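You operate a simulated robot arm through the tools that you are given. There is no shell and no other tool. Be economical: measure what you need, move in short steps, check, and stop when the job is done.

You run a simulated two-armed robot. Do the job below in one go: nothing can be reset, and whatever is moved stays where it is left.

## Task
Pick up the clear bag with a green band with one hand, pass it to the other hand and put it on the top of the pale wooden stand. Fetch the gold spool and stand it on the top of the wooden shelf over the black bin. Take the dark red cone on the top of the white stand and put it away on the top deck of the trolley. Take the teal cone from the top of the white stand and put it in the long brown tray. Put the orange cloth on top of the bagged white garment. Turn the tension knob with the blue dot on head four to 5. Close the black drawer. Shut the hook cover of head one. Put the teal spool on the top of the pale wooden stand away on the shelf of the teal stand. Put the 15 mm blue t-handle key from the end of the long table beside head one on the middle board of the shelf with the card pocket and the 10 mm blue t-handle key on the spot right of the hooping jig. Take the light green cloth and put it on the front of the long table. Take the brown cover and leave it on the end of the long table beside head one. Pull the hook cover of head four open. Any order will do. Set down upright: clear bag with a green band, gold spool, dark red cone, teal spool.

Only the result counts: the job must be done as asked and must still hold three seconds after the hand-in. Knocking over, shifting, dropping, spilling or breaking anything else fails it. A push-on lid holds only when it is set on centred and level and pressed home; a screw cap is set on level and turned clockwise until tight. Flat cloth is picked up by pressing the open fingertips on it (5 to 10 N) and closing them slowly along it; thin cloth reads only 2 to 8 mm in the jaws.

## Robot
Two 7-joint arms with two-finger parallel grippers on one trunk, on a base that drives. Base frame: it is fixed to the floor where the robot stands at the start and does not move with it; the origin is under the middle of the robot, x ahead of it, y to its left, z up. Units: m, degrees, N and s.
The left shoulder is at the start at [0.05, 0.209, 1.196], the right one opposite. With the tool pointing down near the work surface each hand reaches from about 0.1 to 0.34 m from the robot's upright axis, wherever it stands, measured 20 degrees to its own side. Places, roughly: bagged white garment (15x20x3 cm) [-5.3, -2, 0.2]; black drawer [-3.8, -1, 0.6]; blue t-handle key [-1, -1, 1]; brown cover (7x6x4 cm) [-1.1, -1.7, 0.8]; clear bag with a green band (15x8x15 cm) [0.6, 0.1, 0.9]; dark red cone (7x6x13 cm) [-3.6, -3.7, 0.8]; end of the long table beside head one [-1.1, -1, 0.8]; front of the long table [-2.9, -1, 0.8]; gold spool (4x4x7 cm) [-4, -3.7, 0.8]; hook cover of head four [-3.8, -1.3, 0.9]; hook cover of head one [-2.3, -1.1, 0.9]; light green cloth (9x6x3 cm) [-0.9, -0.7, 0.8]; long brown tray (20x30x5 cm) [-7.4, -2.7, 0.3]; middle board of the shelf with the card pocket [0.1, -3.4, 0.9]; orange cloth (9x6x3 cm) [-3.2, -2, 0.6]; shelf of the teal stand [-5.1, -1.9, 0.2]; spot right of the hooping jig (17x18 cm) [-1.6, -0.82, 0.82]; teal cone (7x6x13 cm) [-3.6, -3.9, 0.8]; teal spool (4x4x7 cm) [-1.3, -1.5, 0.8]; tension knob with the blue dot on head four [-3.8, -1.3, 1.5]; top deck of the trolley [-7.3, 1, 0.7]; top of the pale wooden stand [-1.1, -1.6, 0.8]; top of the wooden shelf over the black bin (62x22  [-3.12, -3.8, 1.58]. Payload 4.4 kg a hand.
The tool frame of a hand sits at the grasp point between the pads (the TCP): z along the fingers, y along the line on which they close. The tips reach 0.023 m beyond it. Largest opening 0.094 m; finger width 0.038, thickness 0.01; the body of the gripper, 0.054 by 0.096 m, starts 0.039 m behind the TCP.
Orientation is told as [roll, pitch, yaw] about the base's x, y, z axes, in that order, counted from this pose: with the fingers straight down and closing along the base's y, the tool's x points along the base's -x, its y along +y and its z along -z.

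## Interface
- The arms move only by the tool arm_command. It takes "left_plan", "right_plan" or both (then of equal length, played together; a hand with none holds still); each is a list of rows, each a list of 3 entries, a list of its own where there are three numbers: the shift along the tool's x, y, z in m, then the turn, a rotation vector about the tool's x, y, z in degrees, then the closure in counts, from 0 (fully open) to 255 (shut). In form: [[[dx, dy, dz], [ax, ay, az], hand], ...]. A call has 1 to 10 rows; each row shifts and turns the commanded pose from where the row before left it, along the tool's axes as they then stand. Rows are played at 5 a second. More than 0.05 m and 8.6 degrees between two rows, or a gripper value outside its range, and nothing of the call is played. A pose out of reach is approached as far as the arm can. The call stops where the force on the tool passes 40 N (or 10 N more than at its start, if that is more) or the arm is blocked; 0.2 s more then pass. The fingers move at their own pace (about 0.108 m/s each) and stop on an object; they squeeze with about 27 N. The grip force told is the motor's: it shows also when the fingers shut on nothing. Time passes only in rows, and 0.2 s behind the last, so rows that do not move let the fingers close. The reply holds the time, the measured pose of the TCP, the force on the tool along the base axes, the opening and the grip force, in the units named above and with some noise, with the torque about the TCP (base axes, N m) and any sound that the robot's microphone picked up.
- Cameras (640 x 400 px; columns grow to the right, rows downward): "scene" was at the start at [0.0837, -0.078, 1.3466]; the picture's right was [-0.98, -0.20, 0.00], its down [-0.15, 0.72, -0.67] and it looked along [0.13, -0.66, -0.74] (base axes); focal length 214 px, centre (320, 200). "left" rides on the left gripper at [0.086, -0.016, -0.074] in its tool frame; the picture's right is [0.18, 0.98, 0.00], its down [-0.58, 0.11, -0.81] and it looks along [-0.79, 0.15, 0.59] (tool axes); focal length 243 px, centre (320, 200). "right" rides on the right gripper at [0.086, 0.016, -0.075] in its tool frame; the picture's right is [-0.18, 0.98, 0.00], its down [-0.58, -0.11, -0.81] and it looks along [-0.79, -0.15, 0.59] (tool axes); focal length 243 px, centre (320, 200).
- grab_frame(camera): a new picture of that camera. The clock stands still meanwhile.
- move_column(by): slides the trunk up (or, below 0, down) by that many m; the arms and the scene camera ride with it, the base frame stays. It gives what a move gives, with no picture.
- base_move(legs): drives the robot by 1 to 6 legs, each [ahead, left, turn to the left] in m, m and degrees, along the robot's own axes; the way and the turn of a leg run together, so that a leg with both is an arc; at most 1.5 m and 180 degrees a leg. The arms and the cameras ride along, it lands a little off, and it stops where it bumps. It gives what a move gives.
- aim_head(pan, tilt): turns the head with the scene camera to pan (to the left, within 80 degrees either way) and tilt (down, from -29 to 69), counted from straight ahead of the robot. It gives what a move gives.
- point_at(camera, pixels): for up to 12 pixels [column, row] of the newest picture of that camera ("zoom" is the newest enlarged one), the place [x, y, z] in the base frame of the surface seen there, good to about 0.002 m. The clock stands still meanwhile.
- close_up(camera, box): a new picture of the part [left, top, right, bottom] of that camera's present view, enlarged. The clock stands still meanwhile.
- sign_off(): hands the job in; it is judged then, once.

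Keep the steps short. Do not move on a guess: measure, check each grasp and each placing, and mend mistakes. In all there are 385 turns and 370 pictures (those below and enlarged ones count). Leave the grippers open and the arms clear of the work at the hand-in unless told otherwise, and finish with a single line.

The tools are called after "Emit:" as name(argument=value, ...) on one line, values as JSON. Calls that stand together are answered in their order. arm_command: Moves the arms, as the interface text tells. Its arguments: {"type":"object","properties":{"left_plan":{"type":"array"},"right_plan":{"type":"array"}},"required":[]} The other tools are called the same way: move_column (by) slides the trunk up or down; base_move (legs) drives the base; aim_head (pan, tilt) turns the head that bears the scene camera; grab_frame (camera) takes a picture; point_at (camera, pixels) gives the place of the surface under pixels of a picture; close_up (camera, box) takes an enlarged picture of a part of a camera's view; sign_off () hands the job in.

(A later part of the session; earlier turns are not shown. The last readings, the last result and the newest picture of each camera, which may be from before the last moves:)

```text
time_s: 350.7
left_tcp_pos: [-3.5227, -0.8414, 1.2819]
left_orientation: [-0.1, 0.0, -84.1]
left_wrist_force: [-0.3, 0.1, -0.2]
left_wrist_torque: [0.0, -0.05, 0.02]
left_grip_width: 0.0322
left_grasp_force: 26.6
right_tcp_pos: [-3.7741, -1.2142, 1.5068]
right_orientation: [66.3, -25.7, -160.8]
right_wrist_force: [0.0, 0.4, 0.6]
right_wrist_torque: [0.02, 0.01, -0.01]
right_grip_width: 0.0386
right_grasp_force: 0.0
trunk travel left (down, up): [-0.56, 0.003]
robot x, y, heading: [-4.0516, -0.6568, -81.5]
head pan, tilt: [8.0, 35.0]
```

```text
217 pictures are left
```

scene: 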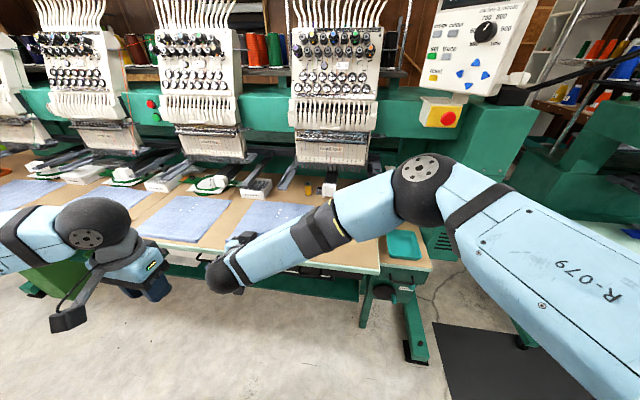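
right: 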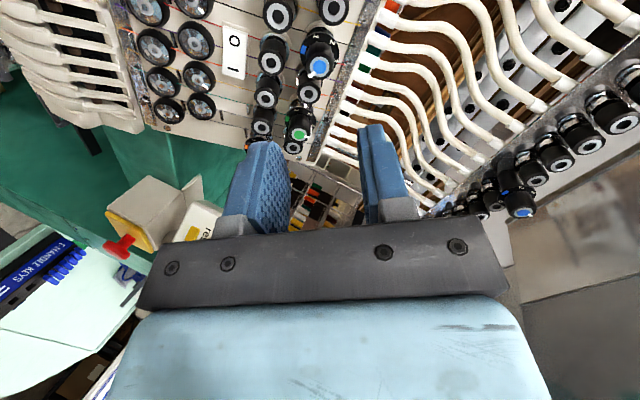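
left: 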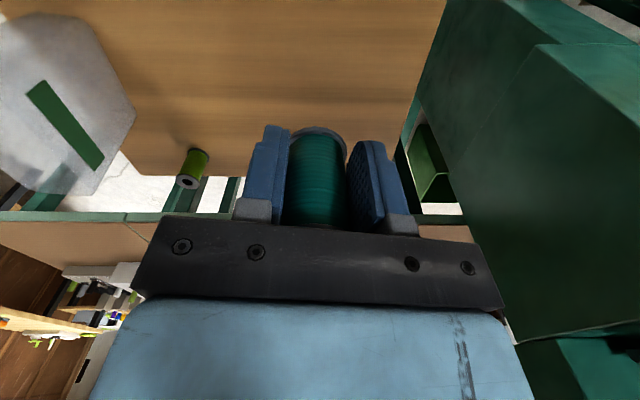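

Rotate the hand back and look at the dial from the front with the head camera.

Emit:
arm_command(right_plan=[[[0, 0, -0.02], [0, 0, -7.5], 150], [[0, 0, -0.02], [0, 0, -7.5], 150], [[0, 0, -0.02], [0, 0, -7.5], 150], [[0, 0, -0.02], [0, 0, -7.5], 150], [[0, 0, 0], [0, 0, -7.5], 150], [[0, 0, 0], [0, 0, -7.5], 150], [[0, 0, 0], [0, 0, -7.5], 150], [[0, 0, 0], [0, 0, -7.5], 150]])

Emit:
aim_head(pan=22, tilt=15)

Emit:
grab_frame(camera="scene")

```text
time_s: 352.5
left_tcp_pos: [-3.5238, -0.844, 1.2822]
left_orientation: [-0.1, 0.1, -84.1]
left_wrist_force: [-0.9, -0.2, -1.3]
left_wrist_torque: [0.0, 0.01, 0.01]
left_grip_width: 0.0323
left_grasp_force: 26.5
right_tcp_pos: [-3.7828, -1.1421, 1.5354]
right_orientation: [5.3, -68.5, -87.2]
right_wrist_force: [0.4, -0.2, 0.4]
right_wrist_torque: [0.01, -0.01, -0.02]
right_grip_width: 0.0386
right_grasp_force: 0.1
trunk travel left (down, up): [-0.56, 0.003]
robot x, y, heading: [-4.0482, -0.6609, -81.5]
head pan, tilt: [8.0, 35.0]
```

```text
time_s: 353.3
left_tcp_pos: [-3.5228, -0.844, 1.2814]
left_orientation: [-0.1, 0.1, -84.1]
left_wrist_force: [-0.1, 0.0, -0.8]
left_wrist_torque: [-0.03, 0.0, -0.01]
left_grip_width: 0.0325
left_grasp_force: 27.4
right_tcp_pos: [-3.7846, -1.1449, 1.5355]
right_orientation: [5.7, -68.4, -87.8]
right_wrist_force: [-0.3, -0.5, 0.3]
right_wrist_torque: [-0.01, 0.01, -0.03]
right_grip_width: 0.0387
right_grasp_force: 0.0
trunk travel left (down, up): [-0.56, 0.003]
robot x, y, heading: [-4.0513, -0.6558, -81.8]
head pan, tilt: [22.0, 15.0]
```

```text
216 pictures are left
```

scene: 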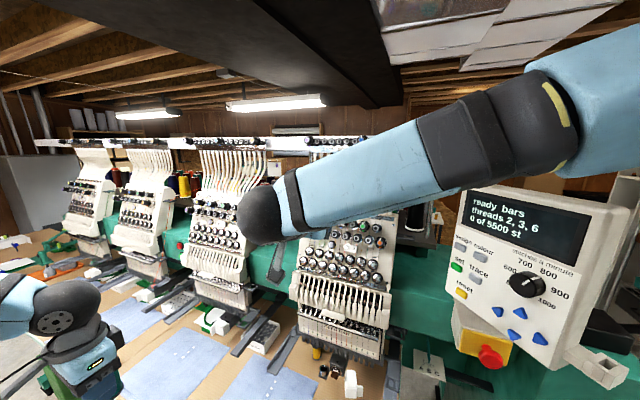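

Emit:
close_up(camera="scene", box=[320, 210, 400, 270])

Emit:
close_up(camera="scene", box=[355, 225, 379, 245])

```text
6.67 times, centred on (360, 240) of scene
```

zoom: 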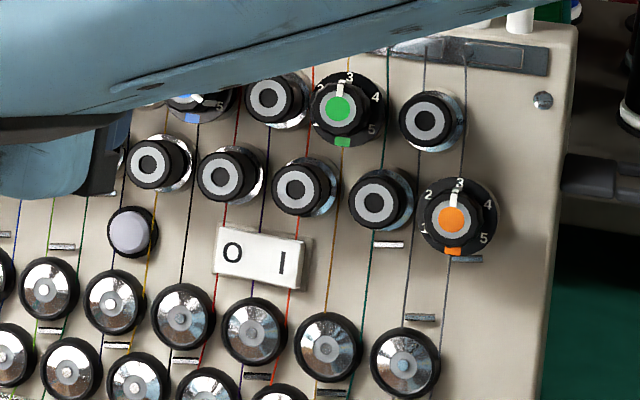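

```text
16.00 times, centred on (367, 235) of scene
```

zoom: 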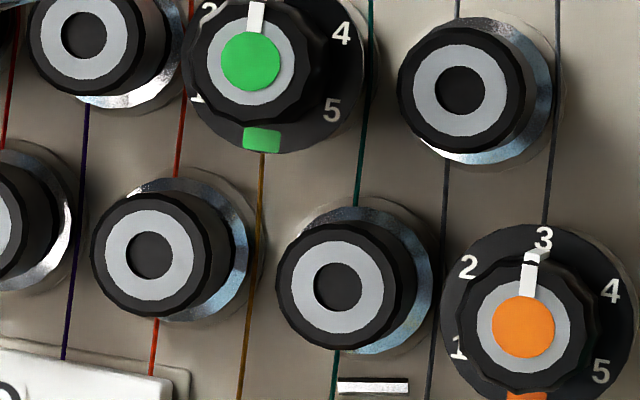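

Dial numbers are 60° apart, matching my 120° turn. Back off to see the blue dial itself.

Emit:
base_move(legs=[[-0.3, 0, 0]])

Emit:
arm_command(right_plan=[[[0.03, -0.04, 0], [0, 0, 0], 150], [[0.03, -0.04, 0], [0, 0, 0], 150], [[0.03, -0.04, 0], [0, 0, 0], 150], [[0.03, -0.04, 0], [0, 0, 0], 150]])

Emit:
grab_frame(camera="scene")

```text
time_s: 355.4
left_tcp_pos: [-3.5655, -0.5486, 1.2812]
left_orientation: [-0.1, 0.2, -84.0]
left_wrist_force: [-0.5, -1.2, -0.2]
left_wrist_torque: [0.02, 0.02, 0.01]
left_grip_width: 0.0322
left_grasp_force: 27.6
right_tcp_pos: [-3.8266, -0.8491, 1.5341]
right_orientation: [5.7, -68.3, -87.5]
right_wrist_force: [-0.3, -0.3, -0.1]
right_wrist_torque: [-0.03, 0.02, -0.02]
right_grip_width: 0.0385
right_grasp_force: 0.2
trunk travel left (down, up): [-0.56, 0.003]
robot x, y, heading: [-4.091, -0.3574, -82.1]
head pan, tilt: [22.0, 15.0]
```

```text
time_s: 356.4
left_tcp_pos: [-3.5674, -0.5489, 1.2819]
left_orientation: [0.0, 0.1, -84.2]
left_wrist_force: [-0.3, 0.3, -0.1]
left_wrist_torque: [0.03, -0.04, -0.01]
left_grip_width: 0.0326
left_grasp_force: 26.7
right_tcp_pos: [-3.9895, -0.8234, 1.418]
right_orientation: [6.0, -68.4, -87.9]
right_wrist_force: [-0.4, -0.2, 0.1]
right_wrist_torque: [-0.01, -0.02, 0.02]
right_grip_width: 0.0384
right_grasp_force: 0.1
trunk travel left (down, up): [-0.56, 0.003]
robot x, y, heading: [-4.0929, -0.357, -81.6]
head pan, tilt: [22.0, 15.0]
```

```text
213 pictures are left
```

scene: 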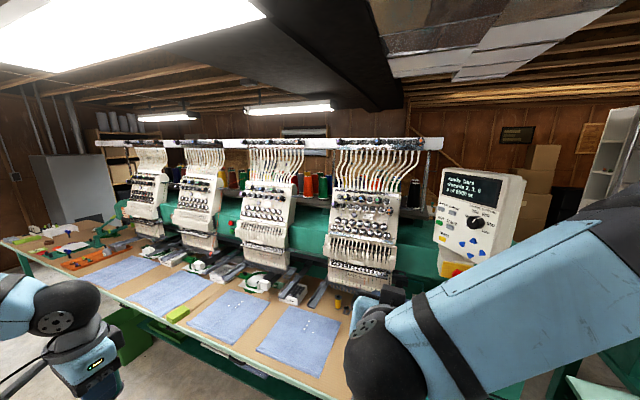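

Emit:
close_up(camera="scene", box=[352, 190, 376, 208])

Emit:
close_up(camera="scene", box=[300, 270, 400, 330])

```text
16.00 times, centred on (364, 199) of scene
```

zoom: 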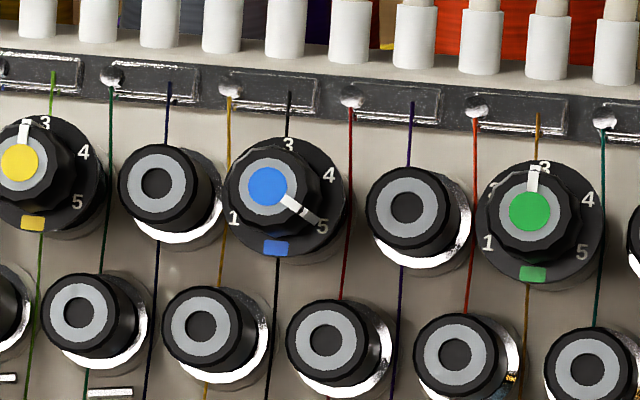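

```text
6.40 times, centred on (350, 300) of scene
```

zoom: 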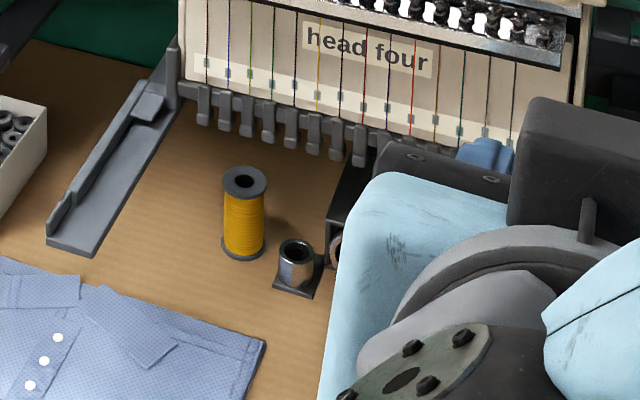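

Blue pointer sits at 5. Next the teal spool: look right toward the teal stand.

Emit:
aim_head(pan=-35, tilt=30)

Emit:
grab_frame(camera="scene")

Emit:
aim_head(pan=-75, tilt=25)

Emit:
grab_frame(camera="scene")

```text
time_s: 357.6
left_tcp_pos: [-3.5662, -0.5468, 1.2816]
left_orientation: [-0.1, 0.0, -84.1]
left_wrist_force: [0.3, -0.4, -1.4]
left_wrist_torque: [-0.01, -0.03, -0.01]
left_grip_width: 0.0322
left_grasp_force: 26.8
right_tcp_pos: [-3.9875, -0.8225, 1.4179]
right_orientation: [5.6, -68.4, -87.7]
right_wrist_force: [-0.2, -0.7, 0.1]
right_wrist_torque: [-0.02, 0.04, 0.03]
right_grip_width: 0.0388
right_grasp_force: 0.0
trunk travel left (down, up): [-0.56, 0.003]
robot x, y, heading: [-4.0937, -0.3572, -82.1]
head pan, tilt: [-35.0, 30.0]
```

```text
210 pictures are left
```

scene: 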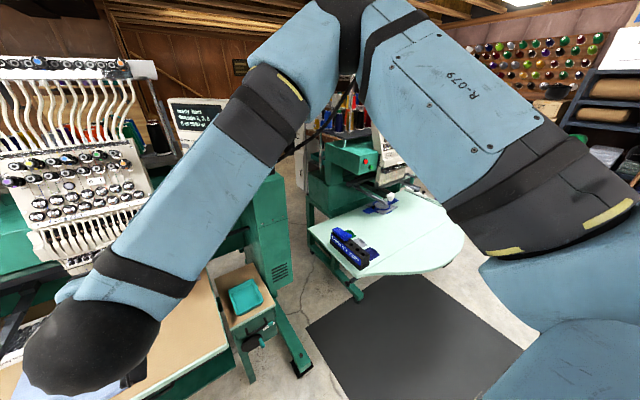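

```text
time_s: 358.7
left_tcp_pos: [-3.5661, -0.5464, 1.2821]
left_orientation: [-0.1, 0.0, -84.2]
left_wrist_force: [-1.2, 0.1, -0.3]
left_wrist_torque: [-0.01, -0.01, 0.02]
left_grip_width: 0.0326
left_grasp_force: 27.0
right_tcp_pos: [-3.9879, -0.824, 1.4181]
right_orientation: [5.6, -68.5, -87.7]
right_wrist_force: [1.1, -0.3, -0.3]
right_wrist_torque: [-0.01, 0.01, -0.01]
right_grip_width: 0.0388
right_grasp_force: 0.2
trunk travel left (down, up): [-0.56, 0.003]
robot x, y, heading: [-4.0905, -0.3601, -82.1]
head pan, tilt: [-75.0, 25.0]
```

```text
209 pictures are left
```

scene: 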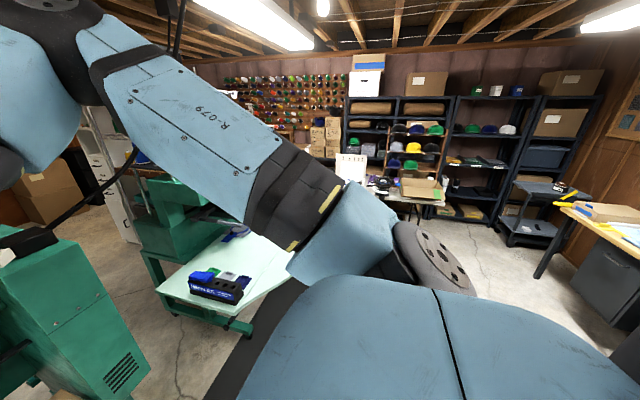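

Return the right hand to a downward pose and lower the trunk.

Emit:
arm_command(right_plan=[[[0.027, 0, 0.013], [0, 8.5, 0], 100], [[0.0246, 0, 0.017], [0, 8.5, 0], 100], [[0.022, 0, 0.0205], [0, 8.5, 0], 100], [[0.0185, 0, 0.0236], [0, 8.5, 0], 100], [[0.015, 0, 0.026], [0, 8.5, 0], 100], [[0.011, 0, 0.028], [0, 8.5, 0], 100], [[0.0067, 0, 0.029], [0, 8.5, 0], 100], [[0.002, 0, 0.03], [0, 8.5, 0], 100]])

Emit:
move_column(by=-0.15)

```text
time_s: 360.5
left_tcp_pos: [-3.566, -0.5469, 1.2826]
left_orientation: [0.0, 0.1, -84.1]
left_wrist_force: [-0.1, -0.4, -0.4]
left_wrist_torque: [0.02, 0.04, 0.02]
left_grip_width: 0.0322
left_grasp_force: 26.9
right_tcp_pos: [-3.9772, -0.8432, 1.1786]
right_orientation: [2.1, -0.4, -82.4]
right_wrist_force: [-0.1, 0.0, 0.3]
right_wrist_torque: [0.0, 0.0, -0.01]
right_grip_width: 0.0572
right_grasp_force: 0.1
trunk travel left (down, up): [-0.56, 0.003]
robot x, y, heading: [-4.0934, -0.3616, -81.9]
head pan, tilt: [-75.0, 25.0]
```

```text
time_s: 362.3
left_tcp_pos: [-3.565, -0.5456, 1.1322]
left_orientation: [0.0, 0.1, -84.1]
left_wrist_force: [0.2, -0.4, -0.3]
left_wrist_torque: [-0.01, 0.0, 0.02]
left_grip_width: 0.0323
left_grasp_force: 27.1
right_tcp_pos: [-3.9761, -0.8419, 1.0286]
right_orientation: [2.2, -0.4, -82.5]
right_wrist_force: [-0.9, 0.1, -0.5]
right_wrist_torque: [0.02, -0.03, 0.02]
right_grip_width: 0.0571
right_grasp_force: 0.0
trunk travel left (down, up): [-0.41, 0.153]
robot x, y, heading: [-4.091, -0.3548, -81.7]
head pan, tilt: [-75.0, 25.0]
```

Emit:
base_move(legs=[[-0.2, 0, -8], [0, -0.85, 0]])

Emit:
aim_head(pan=0, tilt=35)

Emit:
grab_frame(camera="scene")

```text
time_s: 371.2
left_tcp_pos: [-4.4527, -0.4206, 1.1326]
left_orientation: [-0.1, 0.2, -92.1]
left_wrist_force: [0.5, 0.3, -0.3]
left_wrist_torque: [0.07, 0.03, -0.01]
left_grip_width: 0.0323
left_grasp_force: 27.0
right_tcp_pos: [-4.9022, -0.6555, 1.029]
right_orientation: [2.0, -0.5, -90.5]
right_wrist_force: [-0.2, -1.0, -0.5]
right_wrist_torque: [0.0, 0.03, 0.01]
right_grip_width: 0.057
right_grasp_force: 0.1
trunk travel left (down, up): [-0.41, 0.153]
robot x, y, heading: [-4.9505, -0.1598, -89.7]
head pan, tilt: [-75.0, 25.0]
```

```text
time_s: 372.7
left_tcp_pos: [-4.454, -0.4204, 1.1315]
left_orientation: [-0.1, 0.1, -92.1]
left_wrist_force: [-0.7, 1.1, -0.3]
left_wrist_torque: [0.0, -0.01, 0.01]
left_grip_width: 0.0325
left_grasp_force: 26.8
right_tcp_pos: [-4.9031, -0.6561, 1.0295]
right_orientation: [2.0, -0.5, -90.5]
right_wrist_force: [0.4, 0.0, -0.4]
right_wrist_torque: [-0.01, -0.02, -0.01]
right_grip_width: 0.0572
right_grasp_force: 0.1
trunk travel left (down, up): [-0.41, 0.153]
robot x, y, heading: [-4.9494, -0.1608, -89.8]
head pan, tilt: [0.0, 35.0]
```

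```text
208 pictures are left
```

scene: 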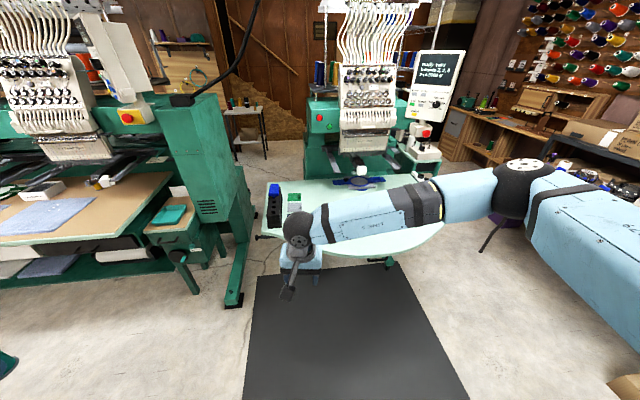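

Emit:
close_up(camera="scene", box=[220, 90, 480, 290])

Emit:
point_at(camera="scene", pixels=[[245, 140], [258, 270], [232, 300], [260, 235], [445, 235], [390, 265], [240, 190], [258, 150], [430, 160], [300, 170]])

```text
2.00 times, centred on (350, 190) of scene
```

zoom: 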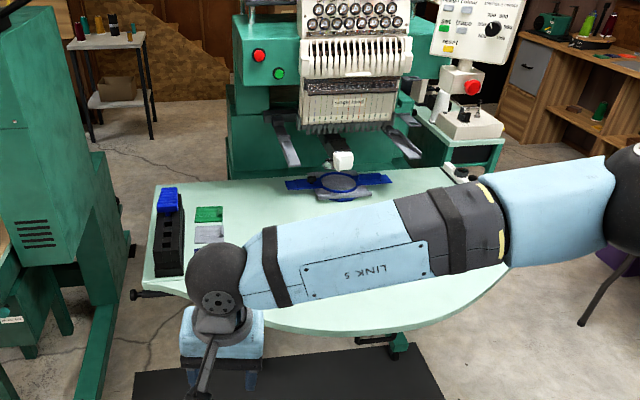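

```text
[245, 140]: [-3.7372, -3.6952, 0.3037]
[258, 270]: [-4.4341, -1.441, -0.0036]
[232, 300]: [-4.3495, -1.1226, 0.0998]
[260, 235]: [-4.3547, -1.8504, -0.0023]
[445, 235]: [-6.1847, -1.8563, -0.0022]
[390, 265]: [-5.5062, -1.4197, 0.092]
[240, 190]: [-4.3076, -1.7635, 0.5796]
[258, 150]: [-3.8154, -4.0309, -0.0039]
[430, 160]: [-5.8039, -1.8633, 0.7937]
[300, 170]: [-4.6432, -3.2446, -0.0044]
```

Emit:
aim_head(pan=-45, tilt=25)

Emit:
grab_frame(camera="scene")

```text
time_s: 373.8
left_tcp_pos: [-4.4529, -0.4195, 1.1328]
left_orientation: [-0.1, 0.2, -92.0]
left_wrist_force: [-0.5, -0.5, -0.5]
left_wrist_torque: [0.0, -0.01, 0.0]
left_grip_width: 0.032
left_grasp_force: 26.9
right_tcp_pos: [-4.9024, -0.6564, 1.0283]
right_orientation: [2.1, -0.5, -90.5]
right_wrist_force: [0.6, -0.3, -0.4]
right_wrist_torque: [-0.02, 0.03, -0.02]
right_grip_width: 0.0574
right_grasp_force: 0.1
trunk travel left (down, up): [-0.41, 0.153]
robot x, y, heading: [-4.9482, -0.1612, -89.7]
head pan, tilt: [-45.0, 25.0]
```

```text
206 pictures are left
```

scene: 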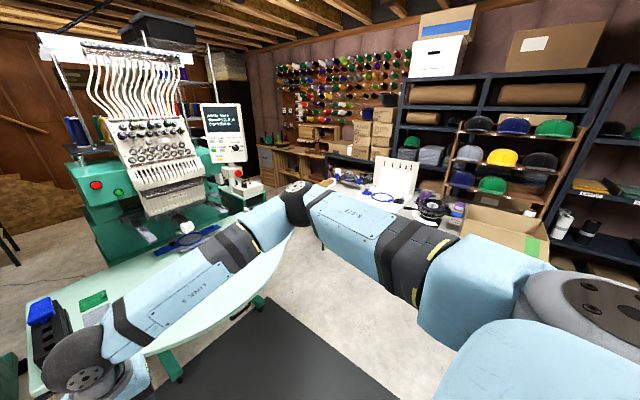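

Emit:
point_at(camera="scene", pixels=[[270, 185], [300, 178], [340, 185], [290, 230], [230, 300], [245, 185], [330, 205], [272, 150], [310, 262], [280, 260]])

```text
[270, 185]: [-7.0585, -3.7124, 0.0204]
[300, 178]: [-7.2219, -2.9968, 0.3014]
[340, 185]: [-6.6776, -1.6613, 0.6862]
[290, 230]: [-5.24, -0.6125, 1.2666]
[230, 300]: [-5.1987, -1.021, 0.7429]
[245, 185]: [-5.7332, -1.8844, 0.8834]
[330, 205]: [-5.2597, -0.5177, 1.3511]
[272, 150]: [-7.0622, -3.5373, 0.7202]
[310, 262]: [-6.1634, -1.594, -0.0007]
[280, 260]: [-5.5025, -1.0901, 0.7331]
```

The passage on that side looks too narrow for my elbows, so I take the known route round the table's other end. First tuck the left hand in.

Emit:
arm_command(left_plan=[[[-0.012, -0.045, 0], [0, 0, 0], 255], [[-0.012, -0.045, 0], [0, 0, 0], 255], [[-0.012, -0.045, 0], [0, 0, 0], 255], [[-0.012, -0.045, 0], [0, 0, 0], 255], [[-0.012, -0.045, 0], [0, 0, 0], 255], [[-0.012, -0.045, 0], [0, 0, 0], 255], [[-0.012, -0.045, 0], [0, 0, 0], 255]])

Emit:
base_move(legs=[[-0.2, 0, 0], [0, 1.5, 0], [0, 1.5, 0], [0, 1.5, 0], [0, 0.25, 0]])

```text
time_s: 375.4
left_tcp_pos: [-4.7548, -0.5267, 1.1272]
left_orientation: [0.1, 0.1, -92.1]
left_wrist_force: [-1.0, -1.2, 0.0]
left_wrist_torque: [0.01, -0.01, 0.01]
left_grip_width: 0.032
left_grasp_force: 26.7
left hand out of reach, approached as far as the arm can: row 1, 2, 3
right_tcp_pos: [-4.9028, -0.6571, 1.0286]
right_orientation: [2.1, -0.5, -90.5]
right_wrist_force: [-0.8, 0.0, -0.5]
right_wrist_torque: [0.02, 0.0, -0.01]
right_grip_width: 0.0571
right_grasp_force: 0.1
trunk travel left (down, up): [-0.41, 0.153]
robot x, y, heading: [-4.9512, -0.1618, -90.0]
head pan, tilt: [-45.0, 25.0]
```

```text
time_s: 417.8
left_tcp_pos: [-0.0452, -0.3865, 1.1267]
left_orientation: [-0.1, 0.1, -93.5]
left_wrist_force: [0.0, 0.2, 0.1]
left_wrist_torque: [0.01, 0.03, 0.0]
left_grip_width: 0.0322
left_grasp_force: 27.2
right_tcp_pos: [-0.1978, -0.5135, 1.0279]
right_orientation: [2.0, -0.4, -91.9]
right_wrist_force: [-0.4, -0.1, 0.7]
right_wrist_torque: [0.0, -0.01, -0.02]
right_grip_width: 0.0571
right_grasp_force: 0.0
trunk travel left (down, up): [-0.41, 0.153]
robot x, y, heading: [-0.2334, -0.0182, -91.3]
head pan, tilt: [-45.0, 25.0]
```

Emit:
base_move(legs=[[1.25, 0, 1], [1.25, 0, 0], [0, 0, -89.5], [1.5, 0, 0], [0.5, 0, 0]])

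Emit:
aim_head(pan=0, tilt=30)

Emit:
grab_frame(camera="scene")

```text
time_s: 423.4
left_tcp_pos: [-0.0254, -1.5527, 1.1259]
left_orientation: [0.0, 0.3, -92.5]
left_wrist_force: [-0.5, -1.2, 0.1]
left_wrist_torque: [0.04, -0.02, 0.02]
left_grip_width: 0.0322
left_grasp_force: 27.1
right_tcp_pos: [-0.1749, -1.6818, 1.0278]
right_orientation: [2.2, -0.2, -90.7]
right_wrist_force: [0.0, -0.6, 0.0]
right_wrist_torque: [0.07, -0.02, -0.02]
right_grip_width: 0.0571
right_grasp_force: 0.1
trunk travel left (down, up): [-0.41, 0.153]
robot x, y, heading: [-0.2221, -1.1836, -90.1]
head pan, tilt: [-45.0, 25.0]
stopped in leg 1: the robot was blocked; the commanded pose is now the measured one
```

```text
time_s: 424.5
left_tcp_pos: [-0.0261, -1.5496, 1.1254]
left_orientation: [0.0, 0.0, -92.5]
left_wrist_force: [-0.2, 0.6, -1.0]
left_wrist_torque: [0.03, 0.01, -0.01]
left_grip_width: 0.0323
left_grasp_force: 27.1
right_tcp_pos: [-0.1754, -1.679, 1.0292]
right_orientation: [2.2, -0.4, -90.7]
right_wrist_force: [0.2, 0.2, 0.6]
right_wrist_torque: [-0.01, -0.02, -0.04]
right_grip_width: 0.0573
right_grasp_force: 0.0
trunk travel left (down, up): [-0.41, 0.153]
robot x, y, heading: [-0.2205, -1.1858, -90.4]
head pan, tilt: [0.0, 30.0]
```

```text
205 pictures are left
```

scene: 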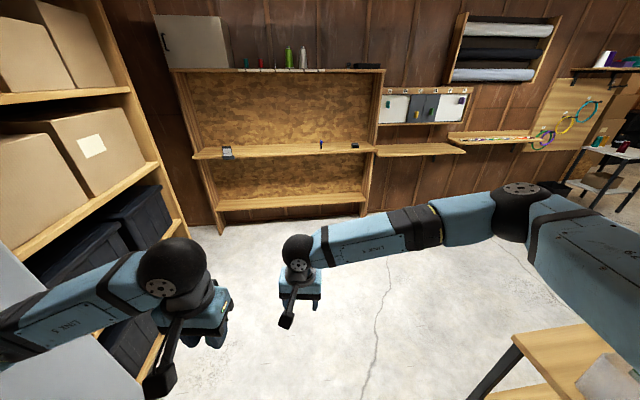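

Emit:
aim_head(pan=65, tilt=30)

Emit:
grab_frame(camera="scene")

Emit:
aim_head(pan=-65, tilt=40)

Emit:
grab_frame(camera="scene")

```text
time_s: 425.8
left_tcp_pos: [-0.0264, -1.5501, 1.1268]
left_orientation: [-0.1, 0.1, -92.5]
left_wrist_force: [-0.1, -0.5, -1.0]
left_wrist_torque: [0.07, 0.02, -0.01]
left_grip_width: 0.0324
left_grasp_force: 26.0
right_tcp_pos: [-0.1742, -1.6797, 1.0284]
right_orientation: [2.1, -0.5, -90.8]
right_wrist_force: [-0.9, 0.4, 0.3]
right_wrist_torque: [-0.01, 0.0, 0.04]
right_grip_width: 0.0573
right_grasp_force: 0.0
trunk travel left (down, up): [-0.41, 0.153]
robot x, y, heading: [-0.2199, -1.1838, -90.1]
head pan, tilt: [65.0, 30.0]
```

```text
204 pictures are left
```

scene: 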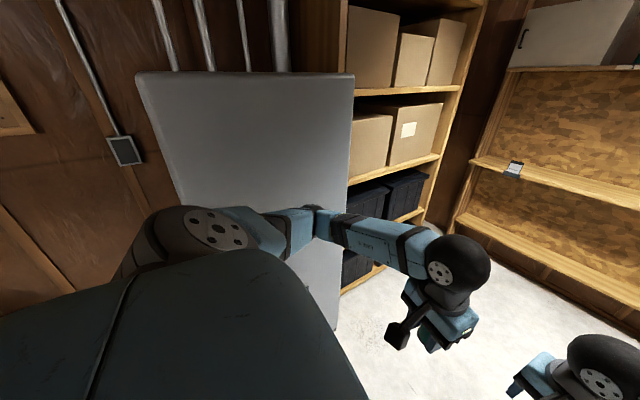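

```text
time_s: 427.9
left_tcp_pos: [-0.0264, -1.5489, 1.1268]
left_orientation: [0.0, 0.1, -92.6]
left_wrist_force: [0.4, 0.2, -0.3]
left_wrist_torque: [0.02, 0.02, 0.01]
left_grip_width: 0.0323
left_grasp_force: 27.2
right_tcp_pos: [-0.1757, -1.6792, 1.0288]
right_orientation: [2.1, -0.5, -90.9]
right_wrist_force: [0.0, -0.2, -0.1]
right_wrist_torque: [0.0, -0.01, 0.01]
right_grip_width: 0.0573
right_grasp_force: 0.0
trunk travel left (down, up): [-0.41, 0.153]
robot x, y, heading: [-0.2178, -1.1837, -90.0]
head pan, tilt: [-65.0, 40.0]
```

```text
203 pictures are left
```

scene: 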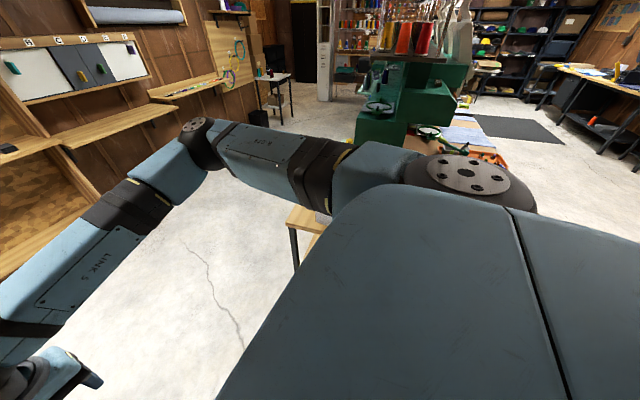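

Left elbow touches the cabinet. I extend the left hand forward to pull the elbow in, and continue in smaller steps.

Emit:
arm_command(left_plan=[[[-0.04, 0, 0], [0, 0, 0], 255], [[-0.04, 0, 0], [0, 0, 0], 255], [[-0.04, 0, 0], [0, 0, 0], 255], [[-0.04, 0, 0], [0, 0, 0], 255]])

Emit:
base_move(legs=[[-0.03, -0.02, 0], [0.4, 0, 0]])

```text
time_s: 428.9
left_tcp_pos: [-0.0343, -1.7104, 1.1261]
left_orientation: [0.0, 0.1, -92.5]
left_wrist_force: [-0.5, -0.5, -0.7]
left_wrist_torque: [0.03, -0.01, -0.01]
left_grip_width: 0.0322
left_grasp_force: 26.6
right_tcp_pos: [-0.1761, -1.6794, 1.0276]
right_orientation: [2.1, -0.6, -90.9]
right_wrist_force: [-0.2, 0.3, 0.7]
right_wrist_torque: [-0.02, -0.01, -0.04]
right_grip_width: 0.0573
right_grasp_force: 0.1
trunk travel left (down, up): [-0.41, 0.153]
robot x, y, heading: [-0.2228, -1.1851, -89.8]
head pan, tilt: [-65.0, 40.0]
```

```text
time_s: 429.6
left_tcp_pos: [-0.0309, -1.7077, 1.127]
left_orientation: [0.0, 0.0, -92.4]
left_wrist_force: [0.1, 0.2, 1.1]
left_wrist_torque: [-0.02, -0.01, 0.02]
left_grip_width: 0.0321
left_grasp_force: 27.0
right_tcp_pos: [-0.1736, -1.678, 1.029]
right_orientation: [2.0, -0.5, -90.5]
right_wrist_force: [0.8, -0.4, 0.3]
right_wrist_torque: [-0.02, 0.04, -0.02]
right_grip_width: 0.0572
right_grasp_force: 0.1
trunk travel left (down, up): [-0.41, 0.153]
robot x, y, heading: [-0.2216, -1.1876, -89.9]
head pan, tilt: [-65.0, 40.0]
stopped in leg 1: the robot was blocked; the commanded pose is now the measured one
```

Emit:
base_move(legs=[[0, 0.04, 0], [0.4, 0, 0]])

```text
time_s: 432.8
left_tcp_pos: [0.0069, -2.1079, 1.1276]
left_orientation: [-0.1, 0.0, -92.4]
left_wrist_force: [0.2, -1.0, -0.2]
left_wrist_torque: [0.02, 0.01, 0.05]
left_grip_width: 0.0322
left_grasp_force: 27.0
right_tcp_pos: [-0.1331, -2.0792, 1.0304]
right_orientation: [2.1, -0.5, -90.6]
right_wrist_force: [-0.6, 0.2, -0.5]
right_wrist_torque: [0.0, -0.02, 0.04]
right_grip_width: 0.0572
right_grasp_force: 0.0
trunk travel left (down, up): [-0.41, 0.153]
robot x, y, heading: [-0.1786, -1.5844, -90.3]
head pan, tilt: [-65.0, 40.0]
```

Emit:
base_move(legs=[[0.87, 0, 0], [0, 0, -90], [1.5, 0, 0], [0.5, 0, 0]])

Emit:
aim_head(pan=0, tilt=30)

Emit:
grab_frame(camera="scene")

```text
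time_s: 450.8
left_tcp_pos: [-2.7138, -2.6274, 1.1256]
left_orientation: [-0.1, 0.0, 177.0]
left_wrist_force: [0.5, -0.1, -0.2]
left_wrist_torque: [-0.02, -0.01, 0.02]
left_grip_width: 0.0324
left_grasp_force: 26.9
right_tcp_pos: [-2.6839, -2.4857, 1.0307]
right_orientation: [2.0, -0.5, 178.7]
right_wrist_force: [0.6, -0.4, 0.4]
right_wrist_torque: [0.0, -0.02, 0.03]
right_grip_width: 0.0572
right_grasp_force: 0.1
trunk travel left (down, up): [-0.41, 0.153]
robot x, y, heading: [-2.1876, -2.4465, 179.6]
head pan, tilt: [-65.0, 40.0]
```

```text
time_s: 452.2
left_tcp_pos: [-2.7141, -2.6275, 1.1268]
left_orientation: [-0.1, 0.0, 177.2]
left_wrist_force: [-0.2, -0.5, 0.1]
left_wrist_torque: [-0.01, 0.02, 0.0]
left_grip_width: 0.0324
left_grasp_force: 26.8
right_tcp_pos: [-2.6838, -2.4859, 1.0287]
right_orientation: [2.1, -0.5, 178.8]
right_wrist_force: [0.3, -0.5, -0.4]
right_wrist_torque: [-0.05, -0.03, -0.04]
right_grip_width: 0.057
right_grasp_force: 0.0
trunk travel left (down, up): [-0.41, 0.153]
robot x, y, heading: [-2.1877, -2.4428, 179.5]
head pan, tilt: [0.0, 30.0]
```

```text
202 pictures are left
```

scene: 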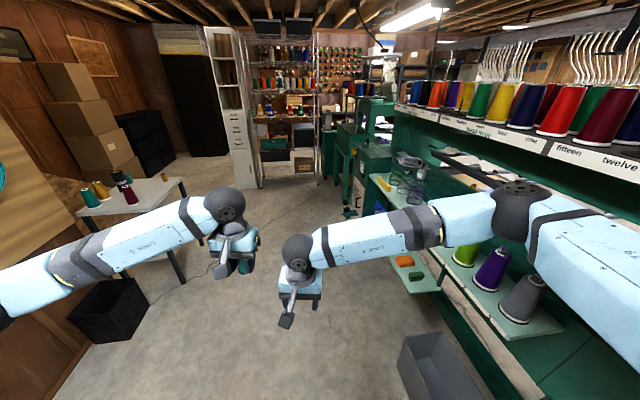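

Emit:
close_up(camera="scene", box=[60, 160, 220, 260])

Emit:
close_up(camera="scene", box=[310, 80, 450, 230])

```text
4.00 times, centred on (140, 210) of scene
```

zoom: 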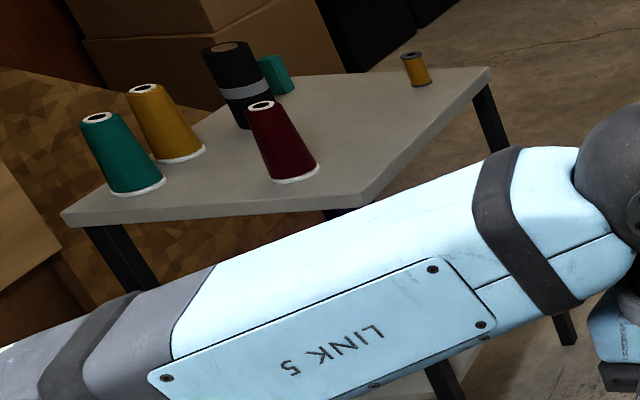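

```text
2.67 times, centred on (380, 155) of scene
```

zoom: 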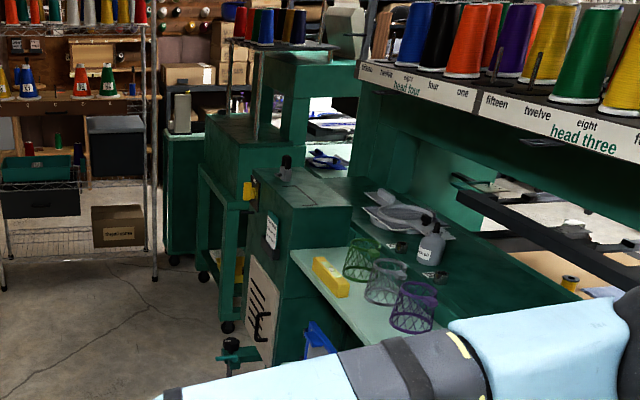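

Emit:
base_move(legs=[[1.3, 0, 0.4]])

Emit:
aim_head(pan=-30, tilt=35)

Emit:
grab_frame(camera="scene")

```text
time_s: 458.8
left_tcp_pos: [-4.0183, -2.6273, 1.1274]
left_orientation: [-0.1, 0.0, 177.6]
left_wrist_force: [-0.4, 0.0, -0.5]
left_wrist_torque: [-0.02, -0.01, 0.0]
left_grip_width: 0.0325
left_grasp_force: 26.3
right_tcp_pos: [-3.9902, -2.4842, 1.0281]
right_orientation: [2.1, -0.5, 179.3]
right_wrist_force: [0.1, -0.3, -0.1]
right_wrist_torque: [0.03, 0.02, 0.02]
right_grip_width: 0.0572
right_grasp_force: 0.1
trunk travel left (down, up): [-0.41, 0.153]
robot x, y, heading: [-3.4927, -2.436, -180.2]
head pan, tilt: [0.0, 30.0]
```

```text
time_s: 459.7
left_tcp_pos: [-4.0189, -2.6264, 1.1272]
left_orientation: [0.0, 0.0, 177.6]
left_wrist_force: [-0.6, -0.1, -0.4]
left_wrist_torque: [0.01, -0.02, 0.02]
left_grip_width: 0.0322
left_grasp_force: 26.9
right_tcp_pos: [-3.9886, -2.4851, 1.0306]
right_orientation: [2.0, -0.5, 179.3]
right_wrist_force: [-0.1, 0.0, 0.2]
right_wrist_torque: [-0.01, 0.0, -0.02]
right_grip_width: 0.0574
right_grasp_force: 0.1
trunk travel left (down, up): [-0.41, 0.153]
robot x, y, heading: [-3.4936, -2.4357, -180.2]
head pan, tilt: [-30.0, 35.0]
```

```text
199 pictures are left
```

scene: 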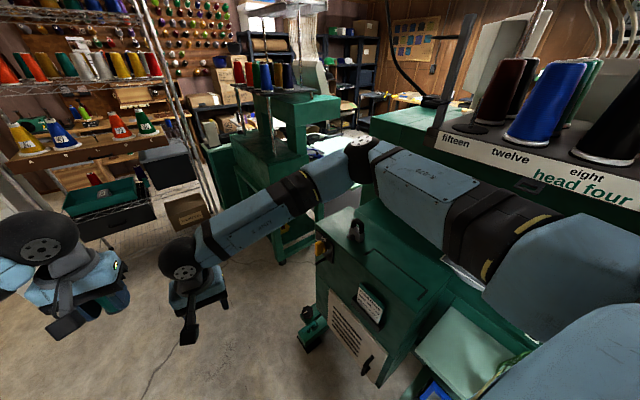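

Emit:
point_at(camera="scene", pixels=[[217, 205], [90, 190], [190, 215], [285, 262], [300, 240], [270, 200], [312, 320], [345, 350], [240, 250], [140, 240]])

Emit:
close_up(camera="scene", box=[200, 100, 380, 280])

```text
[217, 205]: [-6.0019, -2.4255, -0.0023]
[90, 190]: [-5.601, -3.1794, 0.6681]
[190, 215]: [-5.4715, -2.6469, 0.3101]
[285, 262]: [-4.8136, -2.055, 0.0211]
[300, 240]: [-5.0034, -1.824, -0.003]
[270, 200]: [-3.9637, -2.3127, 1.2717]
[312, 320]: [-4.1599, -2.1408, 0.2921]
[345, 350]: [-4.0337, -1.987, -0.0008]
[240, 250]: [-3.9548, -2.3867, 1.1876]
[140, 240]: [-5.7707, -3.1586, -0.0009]
```

```text
2.22 times, centred on (290, 190) of scene
```

zoom: 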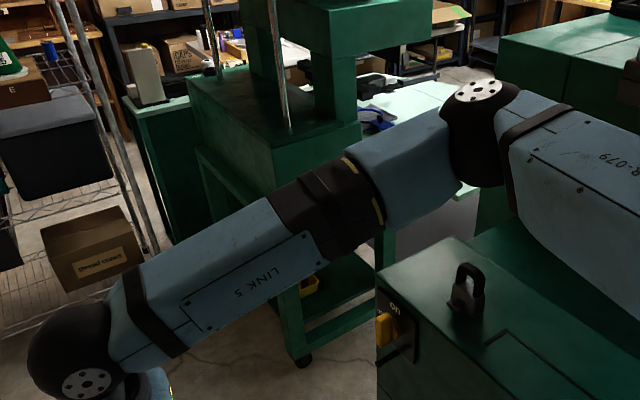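

Emit:
base_move(legs=[[1.15, 0, 0], [0, 0.32, 0], [0, 0, -90]])

Emit:
aim_head(pan=15, tilt=45)

Emit:
grab_frame(camera="scene")

```text
time_s: 462.5
left_tcp_pos: [-4.4143, -2.6369, 1.1241]
left_orientation: [-0.2, 0.3, 176.8]
left_wrist_force: [-0.4, 0.0, -0.8]
left_wrist_torque: [0.01, -0.09, 0.0]
left_grip_width: 0.0322
left_grasp_force: 27.1
right_tcp_pos: [-4.3807, -2.4945, 1.025]
right_orientation: [2.2, -0.4, 178.6]
right_wrist_force: [0.3, -0.6, 0.3]
right_wrist_torque: [0.0, -0.03, 0.03]
right_grip_width: 0.0571
right_grasp_force: 0.1
trunk travel left (down, up): [-0.41, 0.153]
robot x, y, heading: [-3.8852, -2.4574, 179.4]
head pan, tilt: [-30.0, 35.0]
stopped in leg 1: the robot was blocked; the commanded pose is now the measured one
```

```text
time_s: 463.6
left_tcp_pos: [-4.4087, -2.6352, 1.1287]
left_orientation: [-0.1, -0.1, 177.0]
left_wrist_force: [-0.7, -0.1, -0.2]
left_wrist_torque: [-0.01, 0.04, 0.0]
left_grip_width: 0.0322
left_grasp_force: 26.8
right_tcp_pos: [-4.3778, -2.495, 1.0298]
right_orientation: [2.2, -0.6, 178.6]
right_wrist_force: [0.0, -0.1, -0.6]
right_wrist_torque: [-0.01, 0.04, 0.04]
right_grip_width: 0.0572
right_grasp_force: 0.1
trunk travel left (down, up): [-0.41, 0.153]
robot x, y, heading: [-3.8843, -2.4553, 179.3]
head pan, tilt: [15.0, 45.0]
```

```text
197 pictures are left
```

scene: 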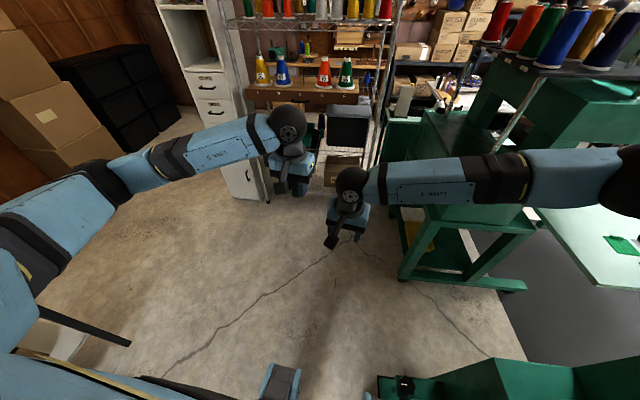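

Emit:
base_move(legs=[[-0.05, 0, 0.5], [0, 0.3, 0], [0.85, 0, 0], [0, 0, -90]])

Emit:
aim_head(pan=15, tilt=45)

Emit:
grab_frame(camera="scene")

```text
time_s: 475.3
left_tcp_pos: [-4.8646, -2.2247, 1.1276]
left_orientation: [-0.1, 0.0, 86.8]
left_wrist_force: [0.3, 0.6, 0.3]
left_wrist_torque: [0.0, 0.01, -0.01]
left_grip_width: 0.0324
left_grasp_force: 26.9
right_tcp_pos: [-4.725, -2.2563, 1.0302]
right_orientation: [2.2, -0.6, 88.6]
right_wrist_force: [0.6, -0.1, 0.4]
right_wrist_torque: [0.02, -0.02, -0.03]
right_grip_width: 0.0572
right_grasp_force: 0.0
trunk travel left (down, up): [-0.41, 0.153]
robot x, y, heading: [-4.6833, -2.7522, 89.6]
head pan, tilt: [15.0, 45.0]
```

```text
time_s: 475.9
left_tcp_pos: [-4.8653, -2.2236, 1.1286]
left_orientation: [-0.1, -0.1, 86.8]
left_wrist_force: [-1.5, -0.3, -0.4]
left_wrist_torque: [-0.01, -0.01, 0.01]
left_grip_width: 0.0325
left_grasp_force: 26.8
right_tcp_pos: [-4.7245, -2.2559, 1.0308]
right_orientation: [2.2, -0.7, 88.6]
right_wrist_force: [0.4, 0.3, -0.6]
right_wrist_torque: [0.0, 0.01, -0.03]
right_grip_width: 0.0573
right_grasp_force: 0.0
trunk travel left (down, up): [-0.41, 0.153]
robot x, y, heading: [-4.6825, -2.7491, 89.0]
head pan, tilt: [15.0, 45.0]
```

```text
196 pictures are left
```

scene: 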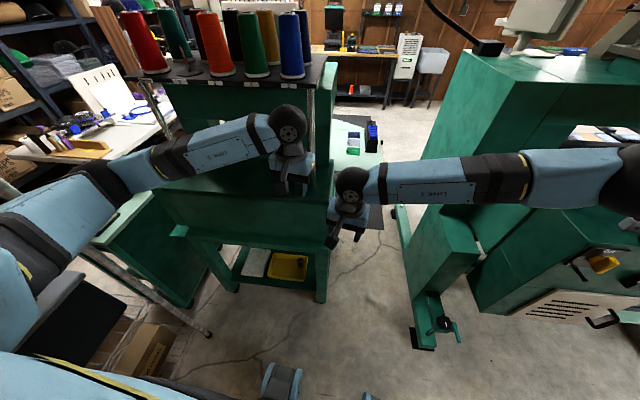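

Emit:
close_up(camera="scene", box=[190, 215, 350, 315])

Emit:
point_at(camera="zoom", pixels=[[250, 170], [270, 210], [390, 200], [330, 200], [470, 230], [165, 270], [520, 310], [330, 120], [200, 90], [470, 120], [230, 235], [450, 250]])

```text
4.00 times, centred on (270, 265) of scene
```

zoom: 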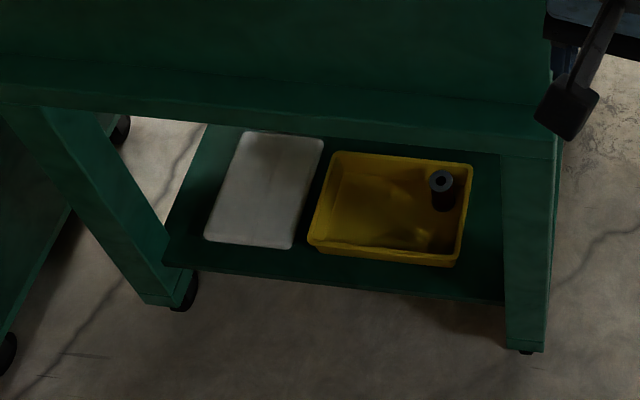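

```text
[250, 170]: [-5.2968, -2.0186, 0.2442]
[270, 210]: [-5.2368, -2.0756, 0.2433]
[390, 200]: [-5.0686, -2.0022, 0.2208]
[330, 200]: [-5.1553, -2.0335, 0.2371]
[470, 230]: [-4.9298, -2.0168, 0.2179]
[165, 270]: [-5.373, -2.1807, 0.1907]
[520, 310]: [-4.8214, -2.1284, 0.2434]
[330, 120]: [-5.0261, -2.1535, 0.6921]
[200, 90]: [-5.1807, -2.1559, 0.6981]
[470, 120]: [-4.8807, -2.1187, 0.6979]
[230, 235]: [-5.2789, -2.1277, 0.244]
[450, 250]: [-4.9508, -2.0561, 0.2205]
```

Free board is right of the yellow tray and in front. I measure it, and tuck the right hand to the side.

Emit:
point_at(camera="zoom", pixels=[[485, 200], [488, 250], [400, 275], [300, 258], [485, 280], [475, 175], [440, 285], [505, 200], [462, 262], [310, 245]])

Emit:
arm_command(right_plan=[[[0.02, -0.045, 0], [0, 0, 0], 100], [[0.02, -0.045, 0], [0, 0, 0], 100], [[0.02, -0.045, 0], [0, 0, 0], 100], [[0.02, -0.045, 0], [0, 0, 0], 100], [[0.02, -0.045, 0], [0, 0, 0], 100], [[0.02, -0.045, 0], [0, 0, 0], 100]])

```text
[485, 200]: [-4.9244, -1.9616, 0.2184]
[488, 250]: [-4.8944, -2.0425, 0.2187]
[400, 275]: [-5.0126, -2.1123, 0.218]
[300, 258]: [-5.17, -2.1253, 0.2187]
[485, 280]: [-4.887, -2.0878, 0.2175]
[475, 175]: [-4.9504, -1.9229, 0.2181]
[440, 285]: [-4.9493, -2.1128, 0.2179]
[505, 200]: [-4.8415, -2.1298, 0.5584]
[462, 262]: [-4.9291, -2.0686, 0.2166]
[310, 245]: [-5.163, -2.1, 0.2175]
```

```text
time_s: 477.3
left_tcp_pos: [-4.8638, -2.2266, 1.1302]
left_orientation: [-0.1, -0.2, 87.0]
left_wrist_force: [0.8, -0.3, 0.5]
left_wrist_torque: [0.01, 0.0, 0.0]
left_grip_width: 0.0322
left_grasp_force: 27.2
right_tcp_pos: [-4.4556, -2.3842, 1.0191]
right_orientation: [2.3, -0.8, 88.6]
right_wrist_force: [-0.3, 0.3, -0.9]
right_wrist_torque: [0.03, -0.01, 0.01]
right_grip_width: 0.0572
right_grasp_force: 0.0
trunk travel left (down, up): [-0.41, 0.153]
robot x, y, heading: [-4.6846, -2.7516, 89.1]
head pan, tilt: [15.0, 45.0]
```

Shelf board z 0.218; the front strip (y −2.09…−2.15) is free. Target (−5.00, −2.117). Back off a little, shift, and lower the trunk.

Emit:
base_move(legs=[[-0.08, 0, 0.9], [0, 0.165, 0]])

Emit:
move_column(by=-0.4)

Emit:
arm_command(left_plan=[[[0, 0, 0.04], [0, 0, -3], 255], [[0, 0, 0.04], [0, 0, 0], 255], [[0, 0, 0.04], [0, 0, 0], 255], [[0, 0, 0.04], [0, 0, 0], 255], [[0, 0, 0.04], [0, 0, 0], 255], [[0, 0, 0.04], [0, 0, 0], 255], [[0, 0, 0.04], [0, 0, 0], 255], [[0, 0, 0.04], [0, 0, 0], 255]])

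Emit:
grab_frame(camera="scene")

```text
time_s: 479.9
left_tcp_pos: [-5.0061, -2.3129, 1.128]
left_orientation: [-0.1, 0.1, 87.4]
left_wrist_force: [-0.8, 0.7, 0.2]
left_wrist_torque: [-0.01, -0.04, 0.02]
left_grip_width: 0.0322
left_grasp_force: 27.2
right_tcp_pos: [-4.6028, -2.4603, 1.0197]
right_orientation: [2.4, -0.9, 89.5]
right_wrist_force: [0.1, -0.6, 0.3]
right_wrist_torque: [0.01, 0.0, -0.03]
right_grip_width: 0.057
right_grasp_force: 0.0
trunk travel left (down, up): [-0.41, 0.153]
robot x, y, heading: [-4.8226, -2.8331, 90.1]
head pan, tilt: [15.0, 45.0]
stopped in leg 2: the robot was blocked; the commanded pose is now the measured one
```

```text
time_s: 483.7
left_tcp_pos: [-5.0055, -2.3125, 0.7298]
left_orientation: [0.1, 0.0, 87.3]
left_wrist_force: [0.5, 0.6, -0.2]
left_wrist_torque: [-0.01, -0.03, 0.02]
left_grip_width: 0.0323
left_grasp_force: 27.1
right_tcp_pos: [-4.6026, -2.4605, 0.6194]
right_orientation: [2.6, -1.0, 89.5]
right_wrist_force: [-0.7, -0.7, -0.1]
right_wrist_torque: [-0.03, -0.02, 0.0]
right_grip_width: 0.0571
right_grasp_force: 0.0
trunk travel left (down, up): [-0.01, 0.553]
robot x, y, heading: [-4.8283, -2.8322, 89.9]
head pan, tilt: [15.0, 45.0]
```

```text
time_s: 485.5
left_tcp_pos: [-5.0086, -2.3111, 0.4055]
left_orientation: [-0.2, 0.2, 90.3]
left_wrist_force: [0.6, 0.5, -0.4]
left_wrist_torque: [0.01, 0.0, 0.0]
left_grip_width: 0.0322
left_grasp_force: 26.4
right_tcp_pos: [-4.6058, -2.46, 0.6193]
right_orientation: [2.2, -0.7, 89.5]
right_wrist_force: [0.1, -0.7, 0.5]
right_wrist_torque: [-0.02, 0.02, 0.03]
right_grip_width: 0.0574
right_grasp_force: 0.0
trunk travel left (down, up): [-0.01, 0.553]
robot x, y, heading: [-4.8284, -2.83, 90.2]
head pan, tilt: [15.0, 45.0]
```

```text
194 pictures are left
```

scene: 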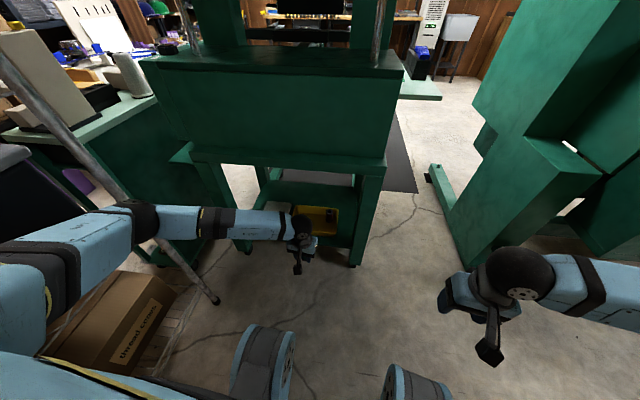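

Emit:
point_at(camera="scene", pixels=[[140, 215], [150, 240], [180, 260], [100, 140], [215, 300], [200, 220], [60, 70], [110, 190]])

Emit:
aim_head(pan=55, tilt=40)

Emit:
grab_frame(camera="scene")

```text
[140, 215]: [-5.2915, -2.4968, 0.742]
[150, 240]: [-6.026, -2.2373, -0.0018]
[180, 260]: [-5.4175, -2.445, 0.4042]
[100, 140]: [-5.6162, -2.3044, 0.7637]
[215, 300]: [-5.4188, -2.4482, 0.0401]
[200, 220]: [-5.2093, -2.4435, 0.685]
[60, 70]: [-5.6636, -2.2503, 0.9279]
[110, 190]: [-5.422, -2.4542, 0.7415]
```

```text
time_s: 486.6
left_tcp_pos: [-5.0081, -2.3115, 0.4052]
left_orientation: [-0.3, 0.3, 90.2]
left_wrist_force: [-0.2, 0.1, -0.6]
left_wrist_torque: [-0.01, 0.0, 0.02]
left_grip_width: 0.0319
left_grasp_force: 27.0
right_tcp_pos: [-4.6042, -2.4601, 0.6193]
right_orientation: [2.3, -0.7, 89.5]
right_wrist_force: [-0.5, 0.2, -0.3]
right_wrist_torque: [0.01, 0.02, -0.01]
right_grip_width: 0.0572
right_grasp_force: 0.1
trunk travel left (down, up): [-0.01, 0.553]
robot x, y, heading: [-4.8283, -2.8317, 90.1]
head pan, tilt: [55.0, 40.0]
```

```text
193 pictures are left
```

scene: 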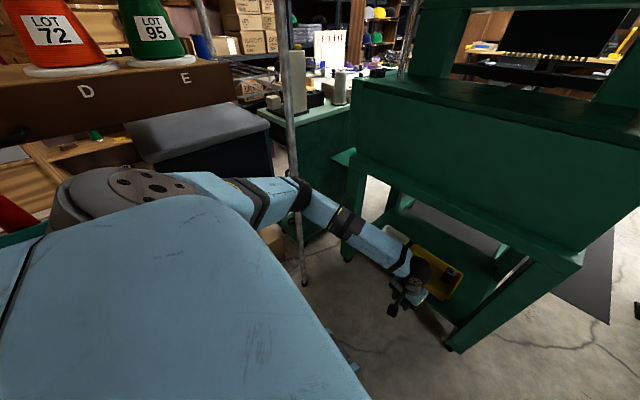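

Emit:
point_at(camera="scene", pixels=[[450, 208], [450, 214], [500, 232], [400, 188], [420, 275], [410, 262], [425, 250]])

Emit:
arm_command(left_plan=[[[0, 0, 0.04], [0, 0, 0], 255], [[0, 0, 0.04], [0, 0, 0], 255], [[0, 0, 0.02], [0, 0, 0], 255]])

```text
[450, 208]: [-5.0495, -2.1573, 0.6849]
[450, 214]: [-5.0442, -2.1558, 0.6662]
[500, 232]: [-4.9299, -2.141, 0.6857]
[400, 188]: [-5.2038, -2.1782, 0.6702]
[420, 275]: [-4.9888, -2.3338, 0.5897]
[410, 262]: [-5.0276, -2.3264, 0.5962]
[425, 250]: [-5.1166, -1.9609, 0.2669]
```

```text
time_s: 487.4
left_tcp_pos: [-5.0074, -2.3125, 0.305]
left_orientation: [-0.3, 0.2, 90.3]
left_wrist_force: [0.5, 0.3, -0.2]
left_wrist_torque: [-0.02, 0.03, 0.0]
left_grip_width: 0.0322
left_grasp_force: 26.6
right_tcp_pos: [-4.6053, -2.4593, 0.6209]
right_orientation: [2.2, -0.7, 89.5]
right_wrist_force: [0.4, 0.5, 0.1]
right_wrist_torque: [-0.02, 0.0, -0.02]
right_grip_width: 0.0575
right_grasp_force: 0.0
trunk travel left (down, up): [-0.01, 0.553]
robot x, y, heading: [-4.8243, -2.8291, 90.1]
head pan, tilt: [55.0, 40.0]
```

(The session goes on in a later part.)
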